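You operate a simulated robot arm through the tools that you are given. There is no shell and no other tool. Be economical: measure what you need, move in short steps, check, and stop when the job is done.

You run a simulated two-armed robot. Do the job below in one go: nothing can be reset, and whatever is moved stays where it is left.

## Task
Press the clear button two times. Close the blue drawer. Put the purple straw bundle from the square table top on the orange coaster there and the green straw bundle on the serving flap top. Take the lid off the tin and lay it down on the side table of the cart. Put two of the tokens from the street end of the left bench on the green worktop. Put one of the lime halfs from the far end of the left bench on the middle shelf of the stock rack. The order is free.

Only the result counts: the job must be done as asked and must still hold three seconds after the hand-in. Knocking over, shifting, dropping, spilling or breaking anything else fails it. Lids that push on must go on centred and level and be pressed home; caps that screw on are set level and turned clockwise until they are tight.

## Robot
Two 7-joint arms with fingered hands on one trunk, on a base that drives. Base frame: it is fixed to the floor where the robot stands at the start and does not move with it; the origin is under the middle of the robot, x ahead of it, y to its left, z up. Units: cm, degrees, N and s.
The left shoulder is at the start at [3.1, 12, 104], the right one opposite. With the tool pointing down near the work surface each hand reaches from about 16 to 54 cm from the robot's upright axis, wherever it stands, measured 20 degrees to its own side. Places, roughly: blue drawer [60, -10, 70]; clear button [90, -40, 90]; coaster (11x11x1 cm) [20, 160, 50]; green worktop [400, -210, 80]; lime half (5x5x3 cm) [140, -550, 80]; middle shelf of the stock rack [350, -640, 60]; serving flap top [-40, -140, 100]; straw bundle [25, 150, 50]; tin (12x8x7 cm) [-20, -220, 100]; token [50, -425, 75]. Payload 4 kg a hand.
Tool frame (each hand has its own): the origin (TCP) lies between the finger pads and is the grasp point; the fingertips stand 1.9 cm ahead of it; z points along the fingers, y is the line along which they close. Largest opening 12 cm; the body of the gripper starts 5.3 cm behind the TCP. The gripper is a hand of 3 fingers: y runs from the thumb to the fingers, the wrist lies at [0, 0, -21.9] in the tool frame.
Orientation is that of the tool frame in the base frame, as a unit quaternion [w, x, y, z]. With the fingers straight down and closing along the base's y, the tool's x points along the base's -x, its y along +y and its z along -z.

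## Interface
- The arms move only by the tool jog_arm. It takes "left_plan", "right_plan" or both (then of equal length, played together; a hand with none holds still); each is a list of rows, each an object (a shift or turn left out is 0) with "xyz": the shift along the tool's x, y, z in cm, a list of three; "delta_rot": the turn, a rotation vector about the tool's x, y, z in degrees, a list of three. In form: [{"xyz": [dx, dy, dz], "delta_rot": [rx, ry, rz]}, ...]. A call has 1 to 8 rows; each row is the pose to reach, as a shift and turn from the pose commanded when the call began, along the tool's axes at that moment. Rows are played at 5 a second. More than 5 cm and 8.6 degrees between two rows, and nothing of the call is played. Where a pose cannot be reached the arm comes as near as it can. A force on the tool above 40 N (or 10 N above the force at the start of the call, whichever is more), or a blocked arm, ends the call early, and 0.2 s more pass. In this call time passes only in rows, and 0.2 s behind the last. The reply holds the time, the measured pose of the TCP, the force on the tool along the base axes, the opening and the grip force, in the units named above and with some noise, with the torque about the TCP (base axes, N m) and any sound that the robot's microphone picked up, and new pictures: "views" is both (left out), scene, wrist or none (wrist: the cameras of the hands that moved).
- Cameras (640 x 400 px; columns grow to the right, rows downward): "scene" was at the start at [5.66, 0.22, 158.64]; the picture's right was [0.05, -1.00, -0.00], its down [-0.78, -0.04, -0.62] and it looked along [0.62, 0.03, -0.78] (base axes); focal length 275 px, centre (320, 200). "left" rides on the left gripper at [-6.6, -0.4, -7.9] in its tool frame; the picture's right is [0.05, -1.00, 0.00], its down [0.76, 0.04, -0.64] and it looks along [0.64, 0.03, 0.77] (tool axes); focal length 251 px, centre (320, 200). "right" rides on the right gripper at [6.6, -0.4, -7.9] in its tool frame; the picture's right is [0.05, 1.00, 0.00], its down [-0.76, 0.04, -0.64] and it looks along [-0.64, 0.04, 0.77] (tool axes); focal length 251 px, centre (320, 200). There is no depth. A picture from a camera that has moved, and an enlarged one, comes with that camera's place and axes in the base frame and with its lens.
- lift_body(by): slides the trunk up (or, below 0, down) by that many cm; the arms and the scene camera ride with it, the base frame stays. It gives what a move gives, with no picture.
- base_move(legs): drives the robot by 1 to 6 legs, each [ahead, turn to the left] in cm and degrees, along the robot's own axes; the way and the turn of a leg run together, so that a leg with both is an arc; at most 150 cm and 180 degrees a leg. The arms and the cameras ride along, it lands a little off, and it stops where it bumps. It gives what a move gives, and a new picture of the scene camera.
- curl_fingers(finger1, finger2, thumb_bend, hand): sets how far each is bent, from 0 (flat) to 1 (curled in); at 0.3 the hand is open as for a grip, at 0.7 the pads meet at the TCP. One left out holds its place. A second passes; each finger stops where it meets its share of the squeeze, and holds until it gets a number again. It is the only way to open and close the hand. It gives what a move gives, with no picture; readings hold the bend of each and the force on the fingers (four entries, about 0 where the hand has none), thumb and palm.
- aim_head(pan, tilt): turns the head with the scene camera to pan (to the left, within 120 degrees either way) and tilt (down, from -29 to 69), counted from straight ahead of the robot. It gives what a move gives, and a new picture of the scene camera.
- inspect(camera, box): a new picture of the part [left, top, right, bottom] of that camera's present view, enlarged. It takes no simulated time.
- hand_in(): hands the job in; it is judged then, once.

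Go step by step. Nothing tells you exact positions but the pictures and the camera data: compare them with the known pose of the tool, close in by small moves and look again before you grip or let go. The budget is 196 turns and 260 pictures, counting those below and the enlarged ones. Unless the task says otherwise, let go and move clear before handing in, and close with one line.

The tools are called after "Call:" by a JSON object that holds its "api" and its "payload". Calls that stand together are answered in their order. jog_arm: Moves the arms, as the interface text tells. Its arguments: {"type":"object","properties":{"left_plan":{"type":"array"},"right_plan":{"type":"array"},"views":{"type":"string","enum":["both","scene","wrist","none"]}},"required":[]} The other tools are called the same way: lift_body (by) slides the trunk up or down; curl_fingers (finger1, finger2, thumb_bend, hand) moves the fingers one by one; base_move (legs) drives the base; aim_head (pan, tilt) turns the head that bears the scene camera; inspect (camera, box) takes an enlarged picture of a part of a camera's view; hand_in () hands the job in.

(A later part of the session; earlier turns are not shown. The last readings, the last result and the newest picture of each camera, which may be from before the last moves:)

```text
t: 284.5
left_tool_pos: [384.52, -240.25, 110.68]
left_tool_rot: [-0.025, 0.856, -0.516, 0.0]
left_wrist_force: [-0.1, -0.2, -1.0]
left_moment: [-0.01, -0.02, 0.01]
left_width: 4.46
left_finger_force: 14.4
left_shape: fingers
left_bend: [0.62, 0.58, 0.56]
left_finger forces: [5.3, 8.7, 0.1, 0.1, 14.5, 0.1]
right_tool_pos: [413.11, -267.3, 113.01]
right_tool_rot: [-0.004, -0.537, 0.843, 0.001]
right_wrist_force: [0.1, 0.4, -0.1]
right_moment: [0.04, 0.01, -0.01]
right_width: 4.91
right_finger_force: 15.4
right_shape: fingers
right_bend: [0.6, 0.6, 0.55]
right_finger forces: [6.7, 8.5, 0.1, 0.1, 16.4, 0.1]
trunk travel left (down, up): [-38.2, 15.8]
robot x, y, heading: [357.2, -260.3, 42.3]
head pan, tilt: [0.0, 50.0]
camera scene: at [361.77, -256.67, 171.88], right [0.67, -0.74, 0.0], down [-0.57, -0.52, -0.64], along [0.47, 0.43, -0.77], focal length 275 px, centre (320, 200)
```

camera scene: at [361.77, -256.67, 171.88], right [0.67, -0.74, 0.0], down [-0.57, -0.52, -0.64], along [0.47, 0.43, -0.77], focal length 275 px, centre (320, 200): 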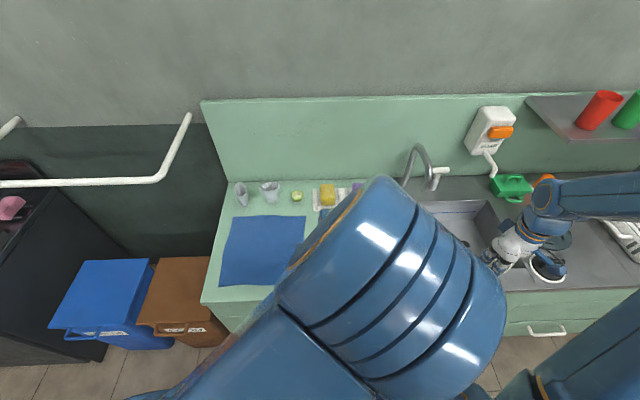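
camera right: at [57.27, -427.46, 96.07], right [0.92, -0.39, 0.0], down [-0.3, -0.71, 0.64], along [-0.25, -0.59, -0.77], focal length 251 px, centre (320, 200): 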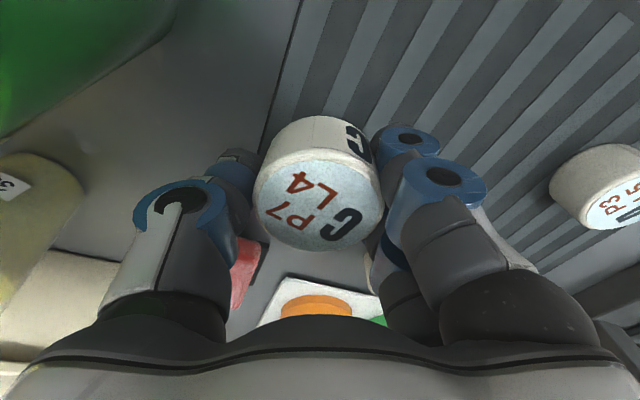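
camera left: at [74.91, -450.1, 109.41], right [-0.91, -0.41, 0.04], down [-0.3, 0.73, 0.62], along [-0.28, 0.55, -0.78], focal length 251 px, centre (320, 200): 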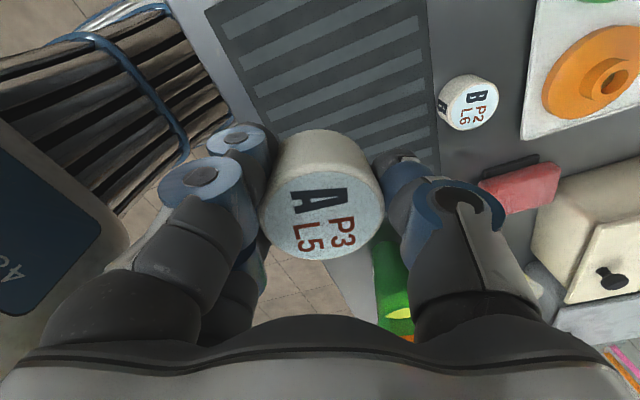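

The bare strip lies straight ahead at fwd ~47. I lower the trunk a little and bring the right-hand token over (403.4,-241.3).

Call:
{"api": "lift_body", "payload": {"by": -8}}

Call:
{"api": "jog_arm", "payload": {"right_plan": [{"xyz": [-3.2, 3.3, 0]}, {"xyz": [-6.5, 6.6, 0]}, {"xyz": [-9.7, 9.9, 0]}, {"xyz": [-12.9, 13.2, 0]}, {"xyz": [-16.2, 16.5, 0]}, {"xyz": [-19.4, 19.8, 0]}, {"xyz": [-19.4, 19.8, 4]}, {"xyz": [-19.4, 19.8, 8]}], "views": "both"}}

```text
t: 285.7
left_tool_pos: [384.43, -240.04, 102.68]
left_tool_rot: [-0.025, 0.856, -0.516, 0.0]
left_wrist_force: [-0.4, -0.6, -0.7]
left_moment: [0.01, 0.01, -0.02]
left_width: 4.49
left_finger_force: 14.4
left_shape: fingers
left_bend: [0.62, 0.58, 0.56]
left_finger forces: [5.4, 8.9, 0.1, 0.0, 14.4, 0.1]
right_tool_pos: [413.14, -267.14, 105.17]
right_tool_rot: [-0.005, -0.537, 0.843, -0.001]
right_wrist_force: [0.0, 0.1, -0.1]
right_moment: [-0.01, 0.02, 0.0]
right_width: 4.89
right_finger_force: 16.5
right_shape: fingers
right_bend: [0.6, 0.6, 0.55]
right_finger forces: [6.9, 8.6, 0.0, 0.0, 16.5, 0.0]
trunk travel left (down, up): [-30.2, 23.8]
robot x, y, heading: [357.27, -260.57, 42.4]
head pan, tilt: [0.0, 50.0]
```

```text
t: 287.5
left_tool_pos: [384.53, -239.97, 102.76]
left_tool_rot: [-0.024, 0.857, -0.516, 0.0]
left_wrist_force: [0.4, 0.0, -1.0]
left_moment: [0.02, 0.02, -0.03]
left_width: 4.46
left_finger_force: 13.9
left_shape: fingers
left_bend: [0.62, 0.58, 0.56]
left_finger forces: [5.3, 8.9, 0.0, 0.0, 14.4, 0.0]
right_tool_pos: [403.26, -241.17, 96.9]
right_tool_rot: [-0.004, -0.537, 0.844, 0.0]
right_wrist_force: [0.3, -1.0, -0.8]
right_moment: [0.02, -0.04, 0.0]
right_width: 4.91
right_finger_force: 14.8
right_shape: fingers
right_bend: [0.61, 0.6, 0.55]
right_finger forces: [6.5, 8.5, 0.0, 0.0, 16.1, 0.0]
trunk travel left (down, up): [-30.2, 23.8]
robot x, y, heading: [357.23, -260.28, 42.6]
head pan, tilt: [0.0, 50.0]
camera scene: at [361.81, -256.39, 163.86], right [0.67, -0.74, 0.0], down [-0.57, -0.52, -0.64], along [0.47, 0.43, -0.77], focal length 275 px, centre (320, 200)
camera right: at [400.96, -247.21, 104.9], right [-0.93, 0.37, 0.0], down [0.29, 0.71, 0.64], along [0.24, 0.59, -0.77], focal length 251 px, centre (320, 200)
```

scene: 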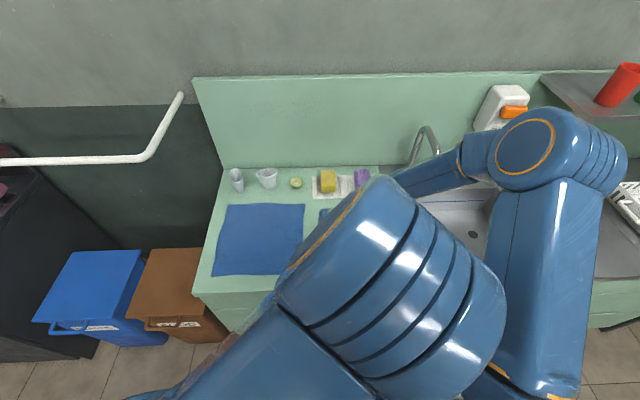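
right: 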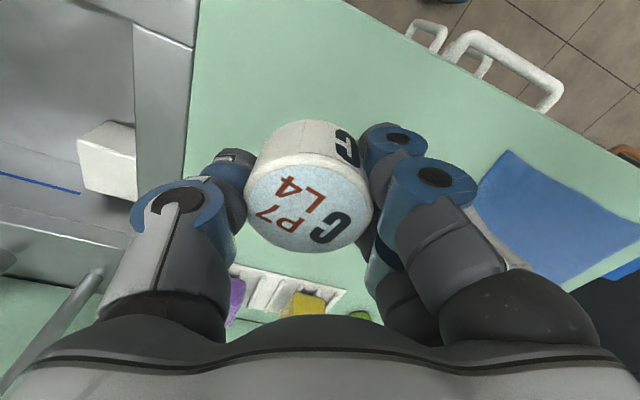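

Call:
{"api": "jog_arm", "payload": {"right_plan": [{"xyz": [0, 0, 4]}, {"xyz": [0, 0, 8]}, {"xyz": [0, 0, 9.5]}, {"xyz": [0, 0, 10.3]}, {"xyz": [0, 0, 11]}], "views": "wrist"}}

```text
t: 288.7
left_tool_pos: [384.52, -239.99, 102.63]
left_tool_rot: [-0.025, 0.856, -0.516, -0.001]
left_wrist_force: [0.3, -0.6, -0.3]
left_moment: [-0.04, 0.03, -0.03]
left_width: 4.45
left_finger_force: 14.1
left_shape: fingers
left_bend: [0.62, 0.58, 0.56]
left_finger forces: [5.3, 8.7, 0.1, 0.0, 14.4, 0.1]
right_tool_pos: [403.27, -241.17, 86.02]
right_tool_rot: [-0.004, -0.538, 0.843, 0.0]
right_wrist_force: [-0.3, -0.1, -1.0]
right_moment: [0.02, 0.02, -0.01]
right_width: 4.88
right_finger_force: 15.5
right_shape: fingers
right_bend: [0.61, 0.6, 0.55]
right_finger forces: [6.5, 8.7, 0.1, 0.0, 15.9, 0.0]
trunk travel left (down, up): [-30.2, 23.8]
robot x, y, heading: [357.54, -260.12, 42.4]
head pan, tilt: [0.0, 50.0]
camera right: at [400.92, -247.32, 94.03], right [-0.93, 0.37, 0.0], down [0.29, 0.71, 0.64], along [0.24, 0.59, -0.77], focal length 251 px, centre (320, 200)
```

right: 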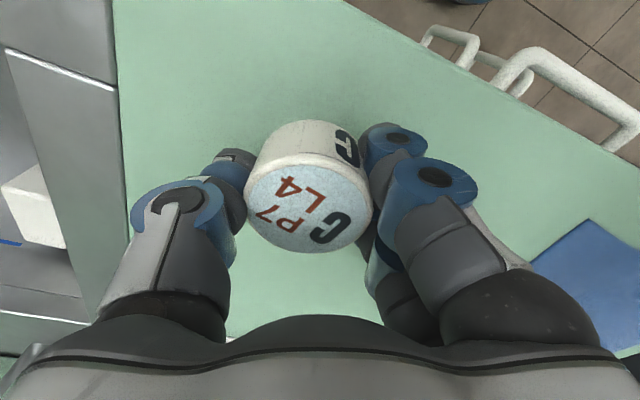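

Call:
{"api": "jog_arm", "payload": {"right_plan": [{"xyz": [0, 0, 0.5]}, {"xyz": [0, 0, 1]}, {"xyz": [0, 0, 1.5]}, {"xyz": [0, 0, 2]}, {"xyz": [0, 0, 2.5]}], "views": "none"}}

```text
t: 289.9
left_tool_pos: [384.35, -240.11, 102.66]
left_tool_rot: [-0.024, 0.856, -0.516, -0.001]
left_wrist_force: [1.1, 0.3, 0.1]
left_moment: [-0.04, 0.01, 0.0]
left_width: 4.45
left_finger_force: 14.2
left_shape: fingers
left_bend: [0.62, 0.58, 0.56]
left_finger forces: [5.2, 8.8, 0.1, 0.0, 14.5, 0.0]
right_tool_pos: [403.3, -241.21, 83.37]
right_tool_rot: [-0.003, -0.537, 0.844, 0.001]
right_wrist_force: [0.0, 0.8, -0.4]
right_moment: [0.01, -0.03, 0.01]
right_width: 4.88
right_finger_force: 16.0
right_shape: fingers
right_bend: [0.61, 0.6, 0.55]
right_finger forces: [6.5, 8.7, 0.0, 0.1, 16.1, 0.0]
trunk travel left (down, up): [-30.2, 23.8]
robot x, y, heading: [357.68, -259.84, 42.2]
head pan, tilt: [0.0, 50.0]
```

Call:
{"api": "jog_arm", "payload": {"right_plan": [{"xyz": [0, 0, 0.5]}, {"xyz": [0, 0, 1]}, {"xyz": [0, 0, 1.5]}, {"xyz": [0, 0, 2]}, {"xyz": [0, 0, 2.5]}, {"xyz": [0, 0, 3]}], "views": "wrist"}}

```text
t: 290.7
left_tool_pos: [384.37, -240.15, 102.74]
left_tool_rot: [-0.025, 0.856, -0.516, 0.0]
left_wrist_force: [0.6, -0.1, 0.0]
left_moment: [0.02, 0.07, 0.0]
left_width: 4.47
left_finger_force: 14.0
left_shape: fingers
left_bend: [0.62, 0.58, 0.56]
left_finger forces: [5.4, 8.7, 0.0, 0.0, 14.4, 0.0]
right_tool_pos: [403.49, -241.09, 82.61]
right_tool_rot: [0.0, -0.537, 0.844, -0.001]
right_wrist_force: [-7.5, -4.3, 30.8]
right_moment: [-0.36, -0.58, -0.15]
right_width: 4.86
right_finger_force: 30.4
right_shape: fingers
right_bend: [0.6, 0.59, 0.57]
right_finger forces: [10.4, 13.4, 0.0, 0.0, 38.0, 0.0]
trunk travel left (down, up): [-30.2, 23.8]
robot x, y, heading: [357.31, -260.2, 42.4]
head pan, tilt: [0.0, 50.0]
stopped in row 3 (right hand): the force on the tool passed its limit at 49 N (the readings are from after the stop); the commanded pose is now the measured one
camera right: at [401.03, -247.21, 90.65], right [-0.93, 0.37, 0.0], down [0.29, 0.71, 0.64], along [0.24, 0.6, -0.77], focal length 251 px, centre (320, 200)
```

right: 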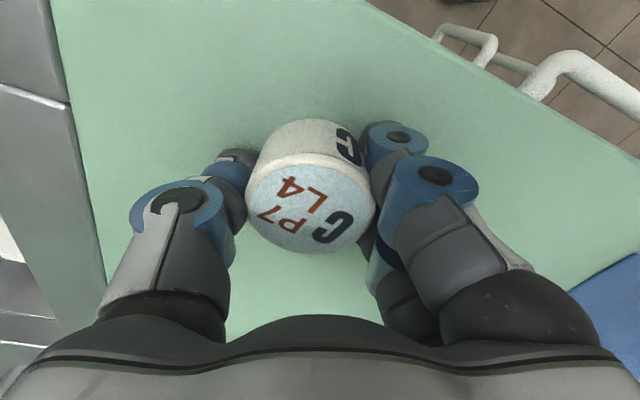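

Token C is on the worktop. I release and rise, then withdraw.

Call:
{"api": "jog_arm", "payload": {"right_plan": [{"xyz": [0, 0, -0.3]}], "views": "none"}}

Call:
{"api": "curl_fingers", "payload": {"hand": "right", "finger1": 0.42, "finger2": 0.42, "thumb_bend": 0.42}}

Call:
{"api": "jog_arm", "payload": {"right_plan": [{"xyz": [0, 0, -2]}, {"xyz": [0, 0, -6]}, {"xyz": [0, 0, -10]}, {"xyz": [0, 0, -14]}, {"xyz": [0, 0, -18]}, {"xyz": [2.9, -2.9, -20]}, {"xyz": [6, -6, -20]}, {"xyz": [9, -9, -20]}], "views": "wrist"}}

```text
t: 291.1
left_tool_pos: [384.49, -240.02, 102.77]
left_tool_rot: [-0.025, 0.857, -0.515, 0.0]
left_wrist_force: [-1.0, -0.3, 0.0]
left_moment: [0.02, 0.0, 0.04]
left_width: 4.44
left_finger_force: 14.1
left_shape: fingers
left_bend: [0.62, 0.58, 0.56]
left_finger forces: [5.4, 8.8, 0.0, 0.0, 14.4, 0.0]
right_tool_pos: [403.46, -241.09, 82.69]
right_tool_rot: [0.0, -0.538, 0.843, 0.0]
right_wrist_force: [-0.9, 1.7, 9.0]
right_moment: [-0.09, -0.25, 0.05]
right_width: 4.88
right_finger_force: 20.2
right_shape: fingers
right_bend: [0.61, 0.6, 0.56]
right_finger forces: [7.8, 9.5, 0.0, 0.0, 22.6, 0.0]
trunk travel left (down, up): [-30.2, 23.8]
robot x, y, heading: [357.27, -260.0, 42.6]
head pan, tilt: [0.0, 50.0]
```

```text
t: 292.1
left_tool_pos: [384.45, -239.96, 102.61]
left_tool_rot: [-0.024, 0.856, -0.516, -0.001]
left_wrist_force: [-0.1, 0.3, -1.1]
left_moment: [0.01, -0.03, -0.03]
left_width: 4.48
left_finger_force: 13.7
left_shape: fingers
left_bend: [0.62, 0.58, 0.56]
left_finger forces: [5.3, 8.8, 0.1, 0.1, 14.4, 0.0]
right_tool_pos: [403.45, -241.11, 82.6]
right_tool_rot: [-0.001, -0.537, 0.844, 0.0]
right_wrist_force: [0.6, -0.3, 0.4]
right_moment: [0.03, 0.0, 0.01]
right_width: 9.22
right_finger_force: 0.0
right_shape: fingers
right_bend: [0.42, 0.42, 0.42]
right_finger forces: [0.0, 0.1, 0.0, 0.0, 0.1, 0.1]
trunk travel left (down, up): [-30.2, 23.8]
robot x, y, heading: [357.38, -260.31, 42.5]
head pan, tilt: [0.0, 50.0]
```

```text
t: 293.9
left_tool_pos: [384.57, -240.05, 102.6]
left_tool_rot: [-0.026, 0.856, -0.516, -0.001]
left_wrist_force: [0.4, -0.6, -0.4]
left_moment: [-0.02, 0.0, -0.03]
left_width: 4.45
left_finger_force: 13.9
left_shape: fingers
left_bend: [0.62, 0.58, 0.56]
left_finger forces: [5.3, 8.9, 0.0, 0.1, 14.4, 0.0]
right_tool_pos: [407.62, -253.23, 102.73]
right_tool_rot: [-0.001, -0.538, 0.843, 0.0]
right_wrist_force: [0.0, -0.5, 0.7]
right_moment: [0.0, 0.0, 0.02]
right_width: 9.26
right_finger_force: 0.1
right_shape: fingers
right_bend: [0.42, 0.42, 0.42]
right_finger forces: [0.0, 0.0, 0.0, 0.0, 0.0, 0.0]
trunk travel left (down, up): [-30.2, 23.8]
robot x, y, heading: [357.34, -260.33, 42.3]
head pan, tilt: [0.0, 50.0]
camera right: at [405.33, -259.3, 110.76], right [-0.93, 0.37, 0.0], down [0.29, 0.71, 0.64], along [0.24, 0.6, -0.77], focal length 251 px, centre (320, 200)
```

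right: 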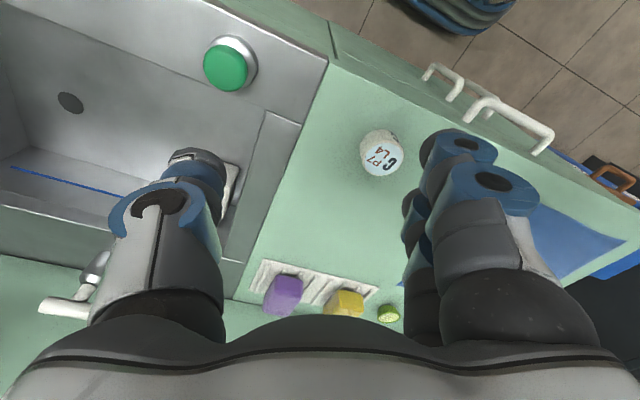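

C stands on the worktop. Now the left-hand token goes to about (393.3,-230).

Call:
{"api": "jog_arm", "payload": {"left_plan": [{"xyz": [-1.4, -3.9, 0]}, {"xyz": [-2.8, -7.7, 0]}, {"xyz": [-4.1, -11.5, 0]}, {"xyz": [-4.1, -11.5, 4]}, {"xyz": [-4.1, -11.5, 8]}, {"xyz": [-4.1, -11.5, 12]}, {"xyz": [-4.1, -11.5, 16]}], "views": "wrist"}}

```text
t: 295.5
left_tool_pos: [393.07, -230.33, 87.23]
left_tool_rot: [-0.025, 0.856, -0.516, -0.001]
left_wrist_force: [0.3, 0.0, -0.8]
left_moment: [0.03, -0.01, -0.01]
left_width: 4.45
left_finger_force: 14.1
left_shape: fingers
left_bend: [0.62, 0.58, 0.56]
left_finger forces: [4.9, 8.7, 0.0, 0.0, 13.8, 0.1]
right_tool_pos: [407.74, -253.04, 102.67]
right_tool_rot: [-0.001, -0.537, 0.843, 0.0]
right_wrist_force: [0.2, 0.0, 0.1]
right_moment: [-0.01, 0.02, 0.0]
right_width: 9.25
right_finger_force: 0.0
right_shape: fingers
right_bend: [0.42, 0.42, 0.42]
right_finger forces: [0.0, 0.0, 0.0, 0.0, 0.1, 0.0]
trunk travel left (down, up): [-30.2, 23.8]
robot x, y, heading: [357.53, -260.13, 42.3]
head pan, tilt: [0.0, 50.0]
camera left: at [390.12, -224.66, 95.35], right [0.91, 0.42, 0.04], down [0.3, -0.72, 0.62], along [0.29, -0.55, -0.78], focal length 251 px, centre (320, 200)
```

left: 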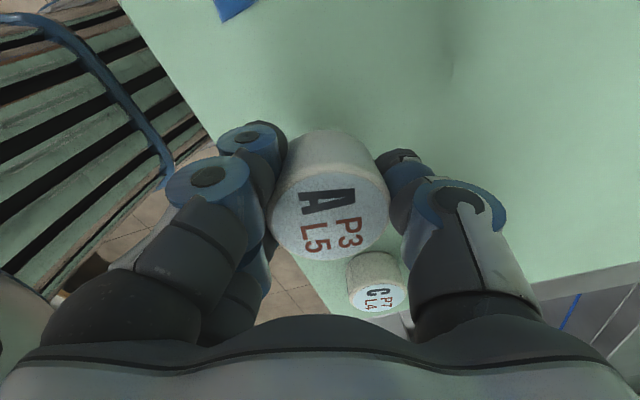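

Call:
{"api": "jog_arm", "payload": {"left_plan": [{"xyz": [0, 0, 1.5]}, {"xyz": [0, 0, 3]}, {"xyz": [0, 0, 3.5]}, {"xyz": [0, 0, 4]}, {"xyz": [0, 0, 4.4]}, {"xyz": [0, 0, 4.8]}], "views": "none"}}

```text
t: 296.9
left_tool_pos: [393.23, -230.14, 82.72]
left_tool_rot: [-0.027, 0.856, -0.517, 0.002]
left_wrist_force: [-0.6, 0.5, 31.5]
left_moment: [-0.94, 0.83, -0.01]
left_width: 4.42
left_finger_force: 30.1
left_shape: fingers
left_bend: [0.62, 0.58, 0.56]
left_finger forces: [5.2, 40.5, 0.0, 0.1, 14.4, 0.1]
right_tool_pos: [407.42, -253.22, 102.81]
right_tool_rot: [0.0, -0.537, 0.844, 0.001]
right_wrist_force: [0.1, 0.3, 0.2]
right_moment: [-0.02, -0.05, 0.02]
right_width: 9.28
right_finger_force: 0.1
right_shape: fingers
right_bend: [0.42, 0.42, 0.42]
right_finger forces: [0.1, 0.0, 0.1, 0.1, 0.0, 0.1]
trunk travel left (down, up): [-30.2, 23.8]
robot x, y, heading: [357.45, -260.19, 42.4]
head pan, tilt: [0.0, 50.0]
```

Call:
{"api": "jog_arm", "payload": {"left_plan": [{"xyz": [0, 0, -0.4]}], "views": "none"}}

Call:
{"api": "curl_fingers", "payload": {"hand": "left", "finger1": 0.42, "finger2": 0.42, "thumb_bend": 0.42}}

Call:
{"api": "jog_arm", "payload": {"left_plan": [{"xyz": [0, 0, -2]}, {"xyz": [0, 0, -6]}, {"xyz": [0, 0, -10]}, {"xyz": [0, 0, -14]}, {"xyz": [0, 0, -18]}, {"xyz": [1.4, 3.9, -20]}, {"xyz": [2.8, 7.7, -20]}, {"xyz": [4.1, 11.5, -20]}], "views": "both"}}

```text
t: 297.3
left_tool_pos: [393.09, -230.31, 82.83]
left_tool_rot: [-0.023, 0.857, -0.516, -0.001]
left_wrist_force: [1.7, 1.6, 11.2]
left_moment: [-0.32, 0.25, 0.03]
left_width: 4.42
left_finger_force: 21.5
left_shape: fingers
left_bend: [0.62, 0.58, 0.56]
left_finger forces: [4.7, 21.9, 0.0, 0.0, 15.7, 0.1]
right_tool_pos: [407.77, -253.22, 102.74]
right_tool_rot: [0.0, -0.538, 0.843, 0.0]
right_wrist_force: [0.1, -0.9, -0.2]
right_moment: [0.02, -0.04, 0.0]
right_width: 9.25
right_finger_force: 0.0
right_shape: fingers
right_bend: [0.42, 0.42, 0.42]
right_finger forces: [0.1, 0.1, 0.0, 0.0, 0.1, 0.1]
trunk travel left (down, up): [-30.2, 23.8]
robot x, y, heading: [357.67, -260.22, 42.5]
head pan, tilt: [0.0, 50.0]
```

```text
t: 298.3
left_tool_pos: [393.14, -230.21, 82.72]
left_tool_rot: [-0.024, 0.856, -0.516, -0.002]
left_wrist_force: [0.4, 0.1, -0.3]
left_moment: [-0.01, -0.01, 0.0]
left_width: 9.28
left_finger_force: 0.0
left_shape: fingers
left_bend: [0.42, 0.42, 0.42]
left_finger forces: [0.0, 0.1, 0.0, 0.1, 0.1, 0.0]
right_tool_pos: [407.75, -253.12, 102.78]
right_tool_rot: [-0.001, -0.537, 0.843, 0.0]
right_wrist_force: [-0.1, -0.4, -0.1]
right_moment: [-0.02, 0.01, 0.01]
right_width: 9.25
right_finger_force: 0.1
right_shape: fingers
right_bend: [0.42, 0.42, 0.42]
right_finger forces: [0.0, 0.0, 0.0, 0.1, 0.1, 0.0]
trunk travel left (down, up): [-30.2, 23.8]
robot x, y, heading: [357.54, -260.43, 42.4]
head pan, tilt: [0.0, 50.0]
```

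```text
t: 300.1
left_tool_pos: [384.31, -240.19, 102.38]
left_tool_rot: [-0.024, 0.856, -0.516, -0.001]
left_wrist_force: [-0.8, -0.1, 0.5]
left_moment: [-0.01, 0.03, -0.01]
left_width: 9.32
left_finger_force: 0.2
left_shape: fingers
left_bend: [0.42, 0.42, 0.42]
left_finger forces: [0.0, 0.0, 0.1, 0.0, 0.0, 0.0]
right_tool_pos: [407.56, -253.17, 102.88]
right_tool_rot: [0.0, -0.537, 0.843, 0.0]
right_wrist_force: [0.1, -0.3, 0.5]
right_moment: [0.0, -0.02, -0.01]
right_width: 9.24
right_finger_force: 0.1
right_shape: fingers
right_bend: [0.42, 0.42, 0.42]
right_finger forces: [0.0, 0.1, 0.0, 0.0, 0.0, 0.0]
trunk travel left (down, up): [-30.2, 23.8]
robot x, y, heading: [357.93, -260.36, 42.3]
head pan, tilt: [0.0, 50.0]
camera scene: at [361.64, -256.66, 163.87], right [0.67, -0.74, 0.0], down [-0.57, -0.52, -0.64], along [0.48, 0.43, -0.77], focal length 275 px, centre (320, 200)
camera left: at [381.36, -234.56, 110.44], right [0.91, 0.42, 0.04], down [0.3, -0.72, 0.62], along [0.29, -0.55, -0.78], focal length 251 px, centre (320, 200)
```

scene: 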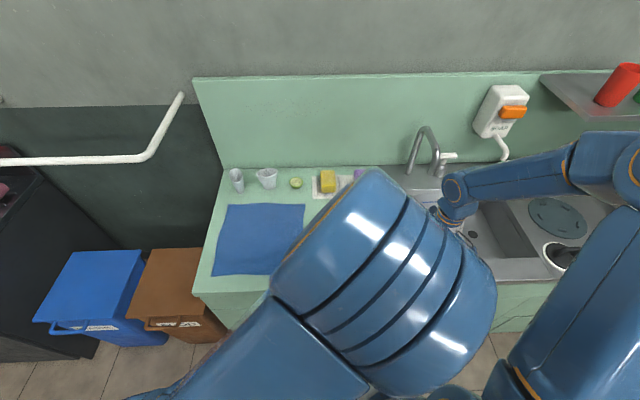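
left: 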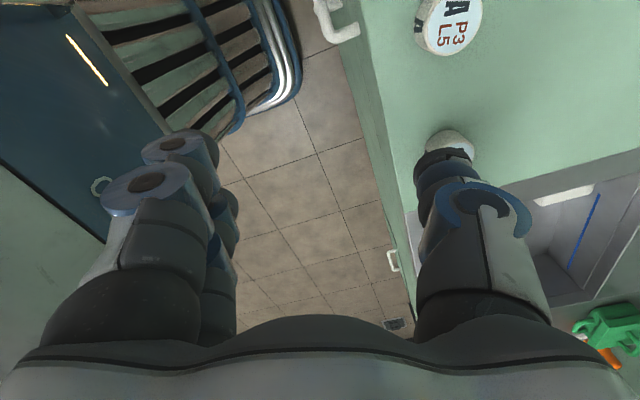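

Both tokens stand on the worktop. Now for the lime half. I back out, turn down the aisle, and will reverse along it.

Call:
{"api": "base_move", "payload": {"legs": [[-14, 0], [6, -28], [6, -28]]}}

```text
t: 303.9
left_tool_pos: [389.78, -272.78, 102.19]
left_tool_rot: [0.022, -0.574, 0.818, -0.007]
left_wrist_force: [-0.6, -0.1, 0.8]
left_moment: [0.02, 0.01, -0.01]
left_width: 9.31
left_finger_force: 0.1
left_shape: fingers
left_bend: [0.42, 0.42, 0.42]
left_finger forces: [0.0, 0.0, 0.0, 0.0, 0.0, 0.0]
right_tool_pos: [395.82, -298.71, 102.65]
right_tool_rot: [0.001, -0.15, 0.989, 0.002]
right_wrist_force: [-0.3, -0.2, -0.1]
right_moment: [0.01, 0.03, -0.07]
right_width: 9.3
right_finger_force: 0.0
right_shape: fingers
right_bend: [0.42, 0.42, 0.42]
right_finger forces: [0.1, 0.1, 0.1, 0.0, 0.0, 0.1]
trunk travel left (down, up): [-30.2, 23.8]
robot x, y, heading: [356.96, -261.36, -6.2]
head pan, tilt: [0.0, 50.0]
stopped in leg 3: the robot was blocked; the commanded pose is now the measured one
camera scene: at [362.75, -262.81, 163.85], right [-0.11, -0.99, 0.0], down [-0.76, 0.09, -0.64], along [0.64, -0.07, -0.77], focal length 275 px, centre (320, 200)
```

scene: 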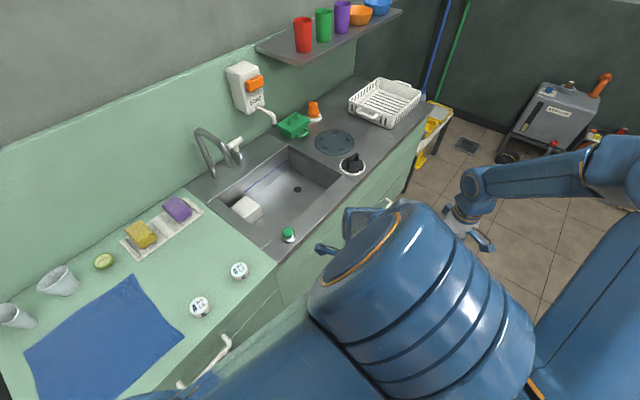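

Call:
{"api": "base_move", "payload": {"legs": [[-8, -17], [-8, -17]]}}

Call:
{"api": "aim_head", "payload": {"pan": 0, "tilt": 25}}

```text
t: 306.2
left_tool_pos: [363.63, -282.6, 102.33]
left_tool_rot: [0.017, -0.313, 0.949, -0.015]
left_wrist_force: [0.6, 0.5, -0.2]
left_moment: [-0.01, 0.03, 0.0]
left_width: 9.29
left_finger_force: 0.0
left_shape: fingers
left_bend: [0.42, 0.42, 0.42]
left_finger forces: [0.0, 0.0, 0.0, 0.0, 0.1, 0.1]
right_tool_pos: [354.37, -307.54, 102.89]
right_tool_rot: [0.0, 0.142, 0.99, -0.001]
right_wrist_force: [0.4, 0.4, 0.4]
right_moment: [-0.06, 0.03, -0.01]
right_width: 9.29
right_finger_force: 0.0
right_shape: fingers
right_bend: [0.42, 0.42, 0.42]
right_finger forces: [0.0, 0.0, 0.0, 0.1, 0.0, 0.1]
trunk travel left (down, up): [-30.2, 23.8]
robot x, y, heading: [343.28, -254.49, -40.4]
head pan, tilt: [0.0, 50.0]
camera scene: at [347.84, -257.94, 163.87], right [-0.65, -0.76, 0.0], down [-0.59, 0.49, -0.64], along [0.49, -0.42, -0.77], focal length 275 px, centre (320, 200)
```

scene: 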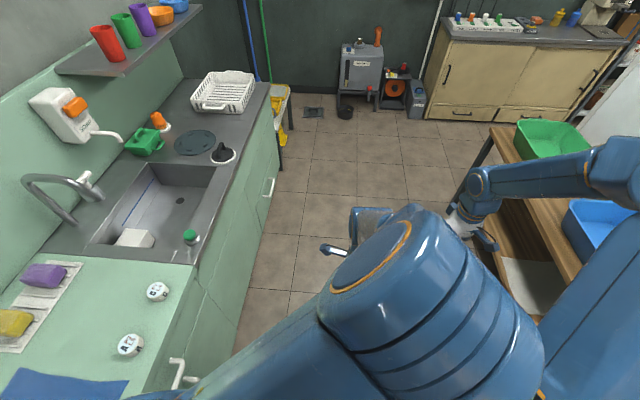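

```text
t: 307.1
left_tool_pos: [363.54, -282.82, 102.27]
left_tool_rot: [0.018, -0.313, 0.95, -0.014]
left_wrist_force: [0.0, 0.6, -0.2]
left_moment: [0.01, -0.02, -0.02]
left_width: 9.28
left_finger_force: 0.1
left_shape: fingers
left_bend: [0.42, 0.42, 0.42]
left_finger forces: [0.0, 0.0, 0.0, 0.0, 0.0, 0.1]
right_tool_pos: [354.35, -307.67, 102.77]
right_tool_rot: [0.0, 0.142, 0.99, 0.0]
right_wrist_force: [-0.3, -0.1, 0.0]
right_moment: [-0.05, -0.01, -0.03]
right_width: 9.32
right_finger_force: 0.1
right_shape: fingers
right_bend: [0.42, 0.42, 0.42]
right_finger forces: [0.0, 0.0, 0.0, 0.0, 0.0, 0.1]
trunk travel left (down, up): [-30.2, 23.8]
robot x, y, heading: [342.97, -254.21, -40.3]
head pan, tilt: [0.0, 25.0]
camera scene: at [348.85, -259.2, 167.6], right [-0.65, -0.76, 0.0], down [-0.32, 0.27, -0.91], along [0.69, -0.59, -0.42], focal length 275 px, centre (320, 200)
```

scene: 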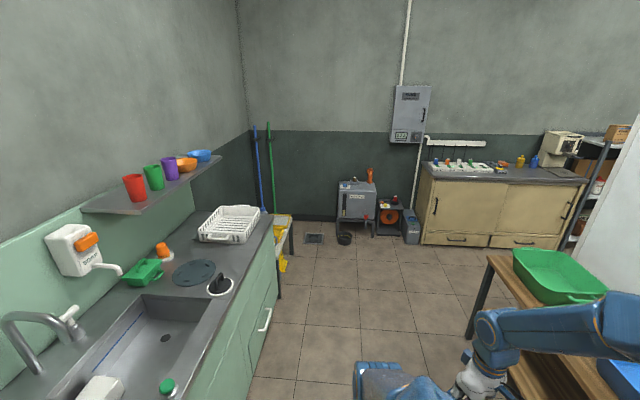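

I now see a cross-aisle along the far wall by the beige cabinet that leads straight to the rack and the bench's far end. I'll go forward instead.

Call:
{"api": "base_move", "payload": {"legs": [[20, -8], [120, 0], [52, 0]]}}

```text
t: 317.0
left_tool_pos: [486.71, -428.06, 102.21]
left_tool_rot: [0.017, -0.241, 0.97, -0.016]
left_wrist_force: [0.8, -0.3, -0.7]
left_moment: [0.01, 0.01, -0.03]
left_width: 9.31
left_finger_force: 0.0
left_shape: fingers
left_bend: [0.42, 0.42, 0.42]
left_finger forces: [0.0, 0.0, 0.0, 0.0, 0.0, 0.0]
right_tool_pos: [473.78, -451.43, 102.61]
right_tool_rot: [0.0, 0.216, 0.976, 0.001]
right_wrist_force: [0.0, 0.2, -0.4]
right_moment: [0.01, 0.0, 0.03]
right_width: 9.32
right_finger_force: 0.2
right_shape: fingers
right_bend: [0.42, 0.42, 0.42]
right_finger forces: [0.1, 0.1, 0.1, 0.1, 0.0, 0.0]
trunk travel left (down, up): [-30.2, 23.8]
robot x, y, heading: [470.88, -397.15, -48.7]
head pan, tilt: [0.0, 25.0]
camera scene: at [475.54, -402.75, 167.61], right [-0.75, -0.66, 0.0], down [-0.28, 0.32, -0.91], along [0.6, -0.68, -0.42], focal length 275 px, centre (320, 200)
```

scene: 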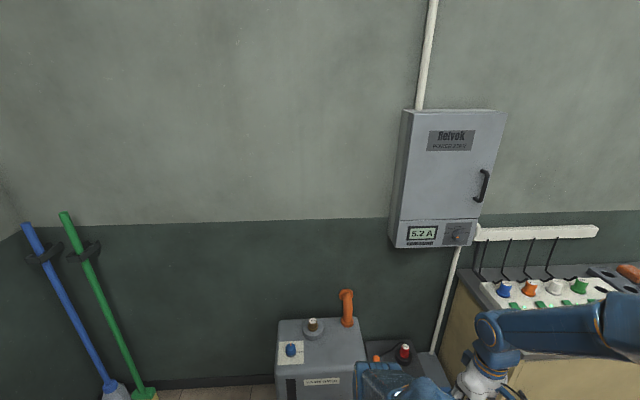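

Call:
{"api": "base_move", "payload": {"legs": [[-6, -28], [-4, -28]]}}

Call:
{"api": "base_move", "payload": {"legs": [[2, -28]]}}

```text
t: 319.9
left_tool_pos: [454.22, -420.31, 102.3]
left_tool_rot: [0.011, 0.19, 0.981, -0.023]
left_wrist_force: [0.4, 0.2, 0.9]
left_moment: [-0.02, -0.03, 0.02]
left_width: 9.31
left_finger_force: 0.1
left_shape: fingers
left_bend: [0.42, 0.42, 0.42]
left_finger forces: [0.1, 0.1, 0.1, 0.0, 0.0, 0.0]
right_tool_pos: [428.05, -425.53, 102.88]
right_tool_rot: [0.003, 0.607, 0.794, 0.001]
right_wrist_force: [-0.9, 0.3, -0.3]
right_moment: [-0.04, -0.07, 0.01]
right_width: 9.3
right_finger_force: 0.0
right_shape: fingers
right_bend: [0.42, 0.42, 0.42]
right_finger forces: [0.1, 0.0, 0.1, 0.0, 0.0, 0.0]
trunk travel left (down, up): [-30.2, 23.8]
robot x, y, heading: [471.95, -388.78, -97.6]
head pan, tilt: [0.0, 25.0]
stopped in leg 2: the robot was blocked; the commanded pose is now the measured one
camera scene: at [470.48, -395.77, 167.62], right [-0.99, 0.13, 0.0], down [0.06, 0.42, -0.91], along [-0.12, -0.9, -0.42], focal length 275 px, centre (320, 200)
```

scene: 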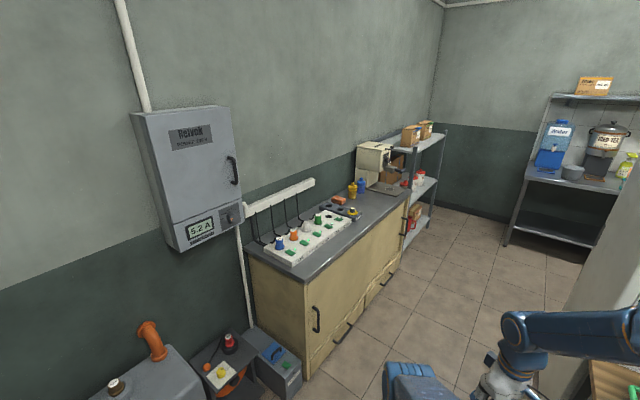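

```text
t: 321.7
left_tool_pos: [440.83, -410.89, 102.35]
left_tool_rot: [0.003, 0.421, 0.907, -0.024]
left_wrist_force: [-0.6, 0.3, 0.1]
left_moment: [0.01, 0.01, 0.02]
left_width: 9.3
left_finger_force: 0.1
left_shape: fingers
left_bend: [0.42, 0.42, 0.42]
left_finger forces: [0.1, 0.1, 0.0, 0.1, 0.0, 0.0]
right_tool_pos: [415.39, -403.29, 103.12]
right_tool_rot: [0.0, 0.779, 0.627, -0.003]
right_wrist_force: [0.2, -0.4, 0.6]
right_moment: [-0.01, 0.0, 0.01]
right_width: 9.3
right_finger_force: 0.1
right_shape: fingers
right_bend: [0.42, 0.42, 0.42]
right_finger forces: [0.0, 0.1, 0.0, 0.0, 0.0, 0.0]
trunk travel left (down, up): [-30.2, 23.8]
robot x, y, heading: [472.97, -392.01, -125.0]
head pan, tilt: [0.0, 25.0]
camera scene: at [469.16, -398.39, 167.63], right [-0.82, 0.58, 0.0], down [0.24, 0.34, -0.91], along [-0.52, -0.74, -0.42], focal length 275 px, centre (320, 200)
```

scene: 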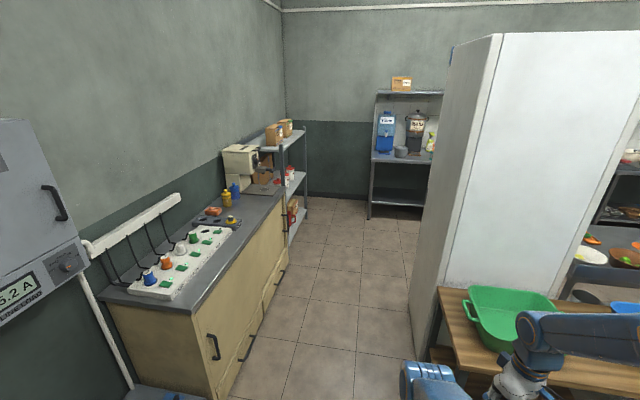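

The cross-aisle is about 105 wide between cabinet and fridge. I tuck the right hand in before driving through.

Call:
{"api": "jog_arm", "payload": {"right_plan": [{"xyz": [-1.8, 4.3, 0]}, {"xyz": [-3.6, 8.6, 0]}, {"xyz": [-5.4, 12.9, 0]}, {"xyz": [-7.2, 17.2, 0]}, {"xyz": [-9, 21.5, 0]}], "views": "scene"}}

```text
t: 322.9
left_tool_pos: [440.64, -411.09, 102.35]
left_tool_rot: [0.002, 0.421, 0.907, -0.025]
left_wrist_force: [0.2, 0.6, 0.0]
left_moment: [-0.01, 0.04, 0.02]
left_width: 9.28
left_finger_force: 0.1
left_shape: fingers
left_bend: [0.42, 0.42, 0.42]
left_finger forces: [0.1, 0.0, 0.1, 0.1, 0.0, 0.1]
right_tool_pos: [434.12, -416.94, 102.87]
right_tool_rot: [0.002, 0.779, 0.627, -0.002]
right_wrist_force: [1.1, -1.2, 0.0]
right_moment: [-0.03, 0.02, 0.02]
right_width: 9.3
right_finger_force: 0.0
right_shape: fingers
right_bend: [0.42, 0.42, 0.42]
right_finger forces: [0.0, 0.0, 0.0, 0.0, 0.0, 0.0]
trunk travel left (down, up): [-30.2, 23.8]
robot x, y, heading: [472.99, -392.47, -125.2]
head pan, tilt: [0.0, 25.0]
camera scene: at [469.01, -398.63, 167.61], right [-0.82, 0.58, 0.0], down [0.24, 0.35, -0.91], along [-0.52, -0.74, -0.42], focal length 275 px, centre (320, 200)
```

scene: 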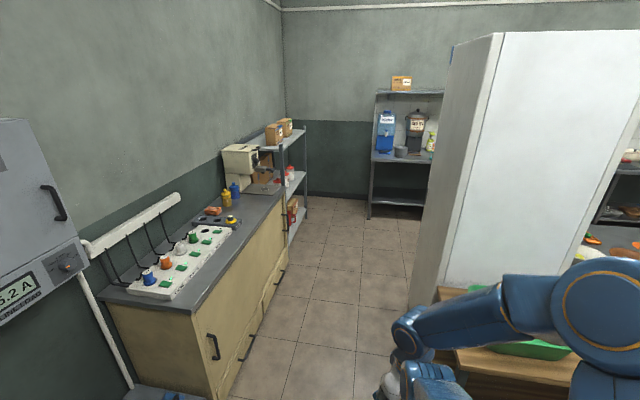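

Call:
{"api": "jog_arm", "payload": {"left_plan": [{"xyz": [-4.2, 1.1, 0]}, {"xyz": [-8.5, 2.2, 0]}, {"xyz": [-12.8, 3.4, 0]}, {"xyz": [-17, 4.5, 0]}, {"xyz": [-21.3, 5.6, 0]}], "views": "none"}}

Call:
{"api": "base_move", "payload": {"legs": [[125, -3]]}}

```text
t: 324.1
left_tool_pos: [458.77, -423.51, 102.61]
left_tool_rot: [0.003, 0.42, 0.907, -0.024]
left_wrist_force: [0.4, 0.3, 0.1]
left_moment: [0.03, 0.01, -0.03]
left_width: 9.29
left_finger_force: 0.0
left_shape: fingers
left_bend: [0.42, 0.42, 0.42]
left_finger forces: [0.1, 0.0, 0.0, 0.0, 0.1, 0.0]
right_tool_pos: [434.03, -417.05, 102.94]
right_tool_rot: [0.0, 0.779, 0.627, -0.001]
right_wrist_force: [0.4, -0.2, -0.6]
right_moment: [0.02, 0.04, 0.01]
right_width: 9.35
right_finger_force: 0.1
right_shape: fingers
right_bend: [0.42, 0.42, 0.42]
right_finger forces: [0.1, 0.1, 0.0, 0.1, 0.0, 0.0]
trunk travel left (down, up): [-30.2, 23.8]
robot x, y, heading: [472.95, -392.87, -125.1]
head pan, tilt: [0.0, 25.0]
```

```text
t: 330.4
left_tool_pos: [382.36, -523.17, 102.66]
left_tool_rot: [0.004, 0.442, 0.897, -0.024]
left_wrist_force: [0.7, 0.0, -0.2]
left_moment: [0.02, 0.0, 0.0]
left_width: 9.29
left_finger_force: 0.1
left_shape: fingers
left_bend: [0.42, 0.42, 0.42]
left_finger forces: [0.1, 0.1, 0.1, 0.0, 0.0, 0.0]
right_tool_pos: [358.23, -515.63, 102.94]
right_tool_rot: [0.001, 0.794, 0.608, -0.001]
right_wrist_force: [-0.7, -0.2, -0.1]
right_moment: [0.04, 0.02, -0.02]
right_width: 9.33
right_finger_force: 0.2
right_shape: fingers
right_bend: [0.42, 0.42, 0.42]
right_finger forces: [0.0, 0.0, 0.0, 0.0, 0.0, 0.1]
trunk travel left (down, up): [-30.2, 23.8]
robot x, y, heading: [398.78, -492.82, -127.9]
head pan, tilt: [0.0, 25.0]
camera scene: at [394.01, -498.82, 167.61], right [-0.79, 0.61, 0.0], down [0.26, 0.33, -0.91], along [-0.56, -0.71, -0.42], focal length 275 px, centre (320, 200)
```

scene: 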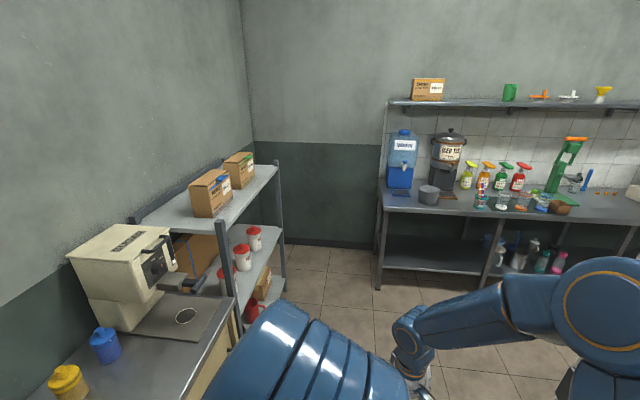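

Call:
{"api": "inspect", "payload": {"camera": "scene", "box": [380, 110, 640, 290]}}

Call:
{"api": "inspect", "payload": {"camera": "scene", "box": [140, 140, 320, 330]}}

```text
2.22 times, centred on (510, 200) of scene
camera zoom: at [394.01, -498.82, 167.61], right [-0.79, 0.61, 0.0], down [0.26, 0.33, -0.91], along [-0.56, -0.71, -0.42], focal length 610 px, centre (-102, 200)
```

zoom: 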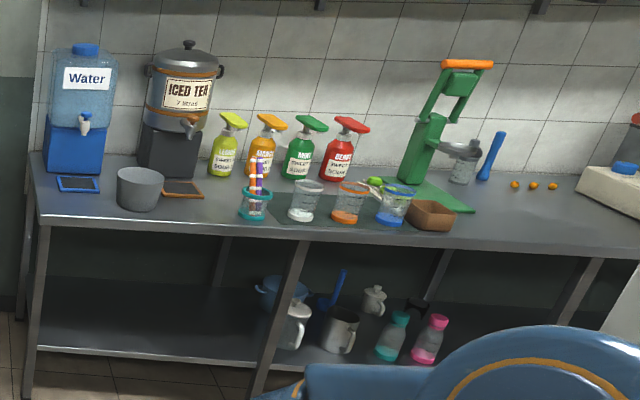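

```text
2.11 times, centred on (230, 235) of scene
camera zoom: at [394.01, -498.82, 167.61], right [-0.79, 0.61, 0.0], down [0.26, 0.33, -0.91], along [-0.56, -0.71, -0.42], focal length 578 px, centre (510, 126)
```

zoom: 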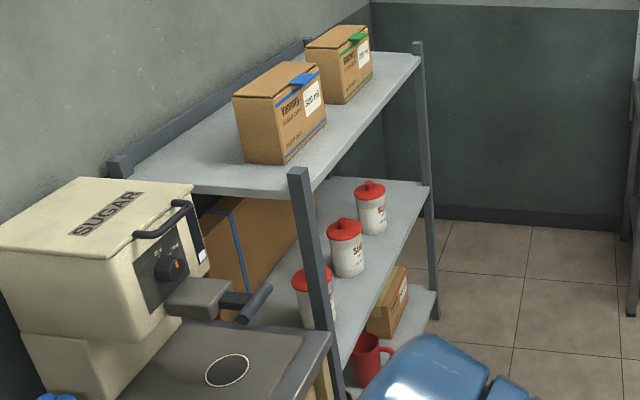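

I see the rack at the far wall on my left and the bench end with limes by the green press at about (150,-548). I'm driving down the cross-aisle, then turning toward the bench.

Call:
{"api": "base_move", "payload": {"legs": [[15, -9], [95, 0]]}}

Call:
{"api": "base_move", "payload": {"legs": [[4, -28], [4, -28]]}}

```text
t: 336.3
left_tool_pos: [298.37, -595.66, 102.6]
left_tool_rot: [0.002, 0.512, 0.859, -0.024]
left_wrist_force: [0.5, 0.1, -0.4]
left_moment: [0.02, 0.03, -0.01]
left_width: 9.29
left_finger_force: 0.1
left_shape: fingers
left_bend: [0.42, 0.42, 0.42]
left_finger forces: [0.0, 0.0, 0.0, 0.0, 0.0, 0.0]
right_tool_pos: [275.94, -584.3, 102.87]
right_tool_rot: [0.002, 0.84, 0.543, -0.001]
right_wrist_force: [-0.3, 0.6, 0.0]
right_moment: [-0.01, -0.03, 0.0]
right_width: 9.32
right_finger_force: 0.0
right_shape: fingers
right_bend: [0.42, 0.42, 0.42]
right_finger forces: [0.0, 0.0, 0.0, 0.0, 0.1, 0.0]
trunk travel left (down, up): [-30.2, 23.8]
robot x, y, heading: [319.86, -568.18, -137.4]
head pan, tilt: [0.0, 25.0]
camera scene: at [314.17, -573.65, 167.61], right [-0.68, 0.73, 0.0], down [0.31, 0.29, -0.91], along [-0.66, -0.62, -0.42], focal length 275 px, centre (320, 200)
```

scene: 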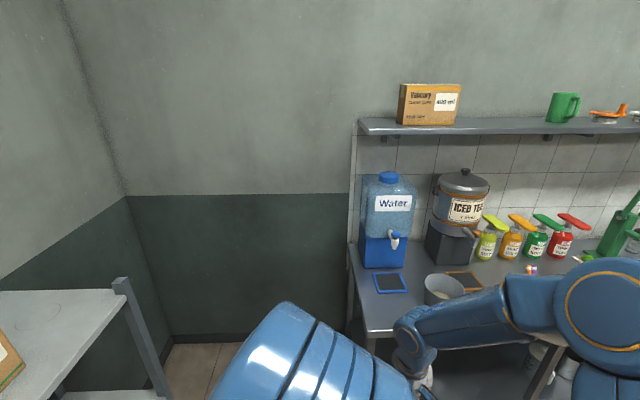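

```text
t: 339.1
left_tool_pos: [279.12, -573.65, 102.51]
left_tool_rot: [-0.006, 0.813, 0.581, -0.024]
left_wrist_force: [-0.1, 0.2, 0.0]
left_moment: [-0.03, 0.0, 0.0]
left_width: 9.33
left_finger_force: 0.1
left_shape: fingers
left_bend: [0.42, 0.42, 0.42]
left_finger forces: [0.0, 0.1, 0.1, 0.0, 0.0, 0.0]
right_tool_pos: [272.17, -549.22, 102.79]
right_tool_rot: [0.002, 0.987, 0.161, -0.002]
right_wrist_force: [-0.2, 0.6, 0.3]
right_moment: [-0.05, 0.0, 0.01]
right_width: 9.31
right_finger_force: 0.0
right_shape: fingers
right_bend: [0.42, 0.42, 0.42]
right_finger forces: [0.0, 0.0, 0.1, 0.1, 0.0, 0.0]
trunk travel left (down, up): [-30.2, 23.8]
robot x, y, heading: [313.19, -576.01, 174.7]
head pan, tilt: [0.0, 25.0]
stopped in leg 2: the robot was blocked; the commanded pose is now the measured one
camera scene: at [305.8, -574.79, 167.6], right [0.09, 1.0, 0.0], down [0.42, -0.04, -0.91], along [-0.9, 0.08, -0.42], focal length 275 px, centre (320, 200)
```

scene: 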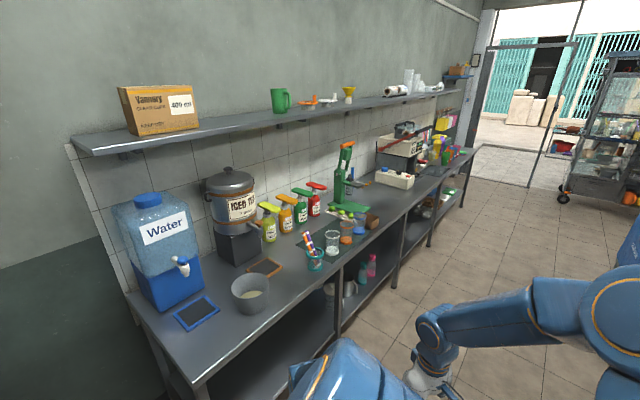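

Call:
{"api": "base_move", "payload": {"legs": [[6, -28]]}}

Call:
{"api": "base_move", "payload": {"legs": [[118, 0]]}}

```text
t: 341.0
left_tool_pos: [278.25, -555.62, 102.6]
left_tool_rot: [-0.013, 0.931, 0.363, -0.021]
left_wrist_force: [0.2, 0.0, 0.9]
left_moment: [-0.02, -0.02, 0.0]
left_width: 9.29
left_finger_force: 0.0
left_shape: fingers
left_bend: [0.42, 0.42, 0.42]
left_finger forces: [0.0, 0.0, 0.1, 0.0, 0.0, 0.1]
right_tool_pos: [283.79, -530.77, 102.95]
right_tool_rot: [0.0, 0.996, -0.087, -0.004]
right_wrist_force: [-0.2, 0.0, 0.3]
right_moment: [-0.01, 0.04, 0.02]
right_width: 9.34
right_finger_force: 0.0
right_shape: fingers
right_bend: [0.42, 0.42, 0.42]
right_finger forces: [0.0, 0.0, 0.0, 0.1, 0.1, 0.0]
trunk travel left (down, up): [-30.2, 23.8]
robot x, y, heading: [305.72, -576.21, 146.0]
head pan, tilt: [0.0, 25.0]
camera scene: at [299.63, -571.98, 167.61], right [0.56, 0.83, 0.0], down [0.35, -0.24, -0.91], along [-0.75, 0.51, -0.42], focal length 275 px, centre (320, 200)
```

scene: 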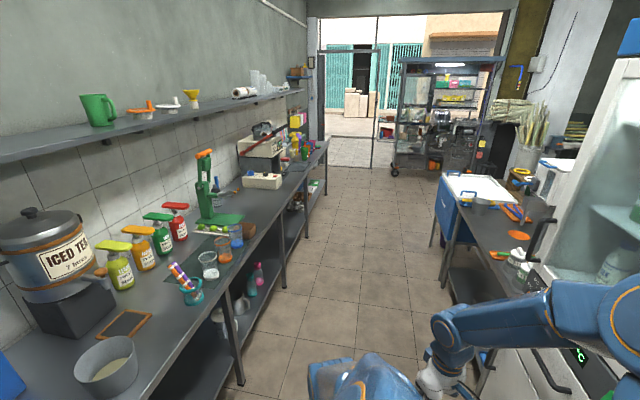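

```text
t: 347.0
left_tool_pos: [179.48, -490.12, 102.69]
left_tool_rot: [-0.013, 0.93, 0.367, -0.02]
left_wrist_force: [-0.5, -0.1, 0.6]
left_moment: [0.01, 0.0, -0.02]
left_width: 9.3
left_finger_force: 0.1
left_shape: fingers
left_bend: [0.42, 0.42, 0.42]
left_finger forces: [0.1, 0.0, 0.0, 0.0, 0.0, 0.0]
right_tool_pos: [184.7, -465.38, 102.97]
right_tool_rot: [0.0, 0.996, -0.084, -0.002]
right_wrist_force: [-0.1, 0.9, -0.1]
right_moment: [-0.02, 0.03, 0.01]
right_width: 9.32
right_finger_force: 0.1
right_shape: fingers
right_bend: [0.42, 0.42, 0.42]
right_finger forces: [0.0, 0.0, 0.0, 0.1, 0.1, 0.0]
trunk travel left (down, up): [-30.2, 23.8]
robot x, y, heading: [206.97, -510.31, 146.3]
head pan, tilt: [0.0, 25.0]
camera scene: at [200.76, -506.34, 167.61], right [0.55, 0.83, 0.0], down [0.35, -0.23, -0.91], along [-0.76, 0.5, -0.42], focal length 275 px, centre (320, 200)
```

scene: 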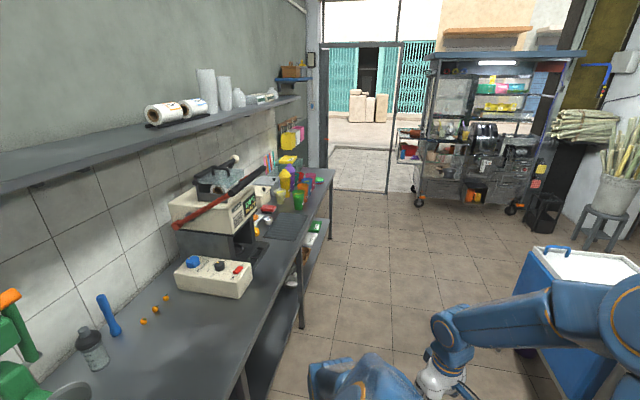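

Call:
{"api": "aim_head", "payload": {"pan": 75, "tilt": 45}}

```text
t: 348.4
left_tool_pos: [179.42, -490.07, 102.62]
left_tool_rot: [-0.013, 0.93, 0.367, -0.021]
left_wrist_force: [-0.3, 0.1, 0.2]
left_moment: [0.02, -0.01, -0.03]
left_width: 9.31
left_finger_force: 0.1
left_shape: fingers
left_bend: [0.42, 0.42, 0.42]
left_finger forces: [0.0, 0.1, 0.0, 0.0, 0.1, 0.1]
right_tool_pos: [184.78, -465.31, 102.95]
right_tool_rot: [0.0, 0.996, -0.084, -0.002]
right_wrist_force: [0.1, 0.1, 0.4]
right_moment: [0.01, 0.02, 0.02]
right_width: 9.31
right_finger_force: 0.0
right_shape: fingers
right_bend: [0.42, 0.42, 0.42]
right_finger forces: [0.0, 0.0, 0.0, 0.0, 0.0, 0.0]
trunk travel left (down, up): [-30.2, 23.8]
robot x, y, heading: [206.91, -510.18, 146.5]
head pan, tilt: [75.0, 45.0]
camera scene: at [202.37, -516.84, 164.56], right [-0.66, 0.75, 0.0], down [0.53, 0.47, -0.71], along [-0.53, -0.47, -0.71], focal length 275 px, centre (320, 200)
```

scene: 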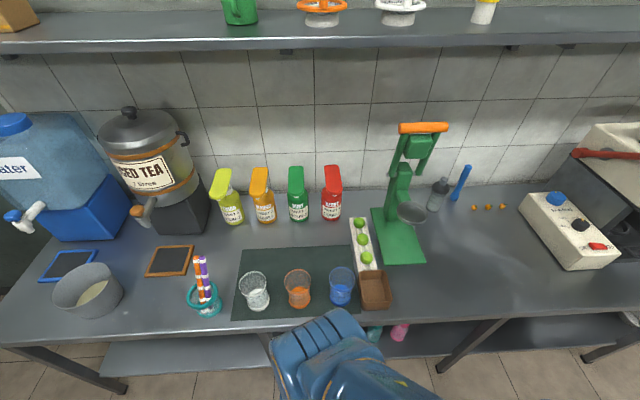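

Call:
{"api": "inspect", "payload": {"camera": "scene", "box": [290, 180, 450, 320]}}

```text
2.86 times, centred on (370, 250) of scene
camera zoom: at [202.37, -516.84, 164.56], right [-0.66, 0.75, 0.0], down [0.53, 0.47, -0.71], along [-0.53, -0.47, -0.71], focal length 785 px, centre (177, 57)
```

zoom: 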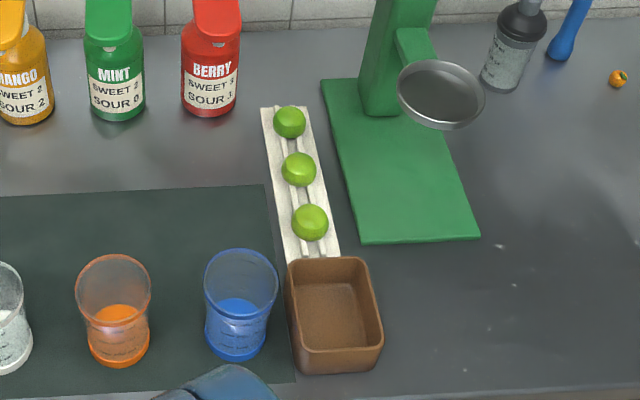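

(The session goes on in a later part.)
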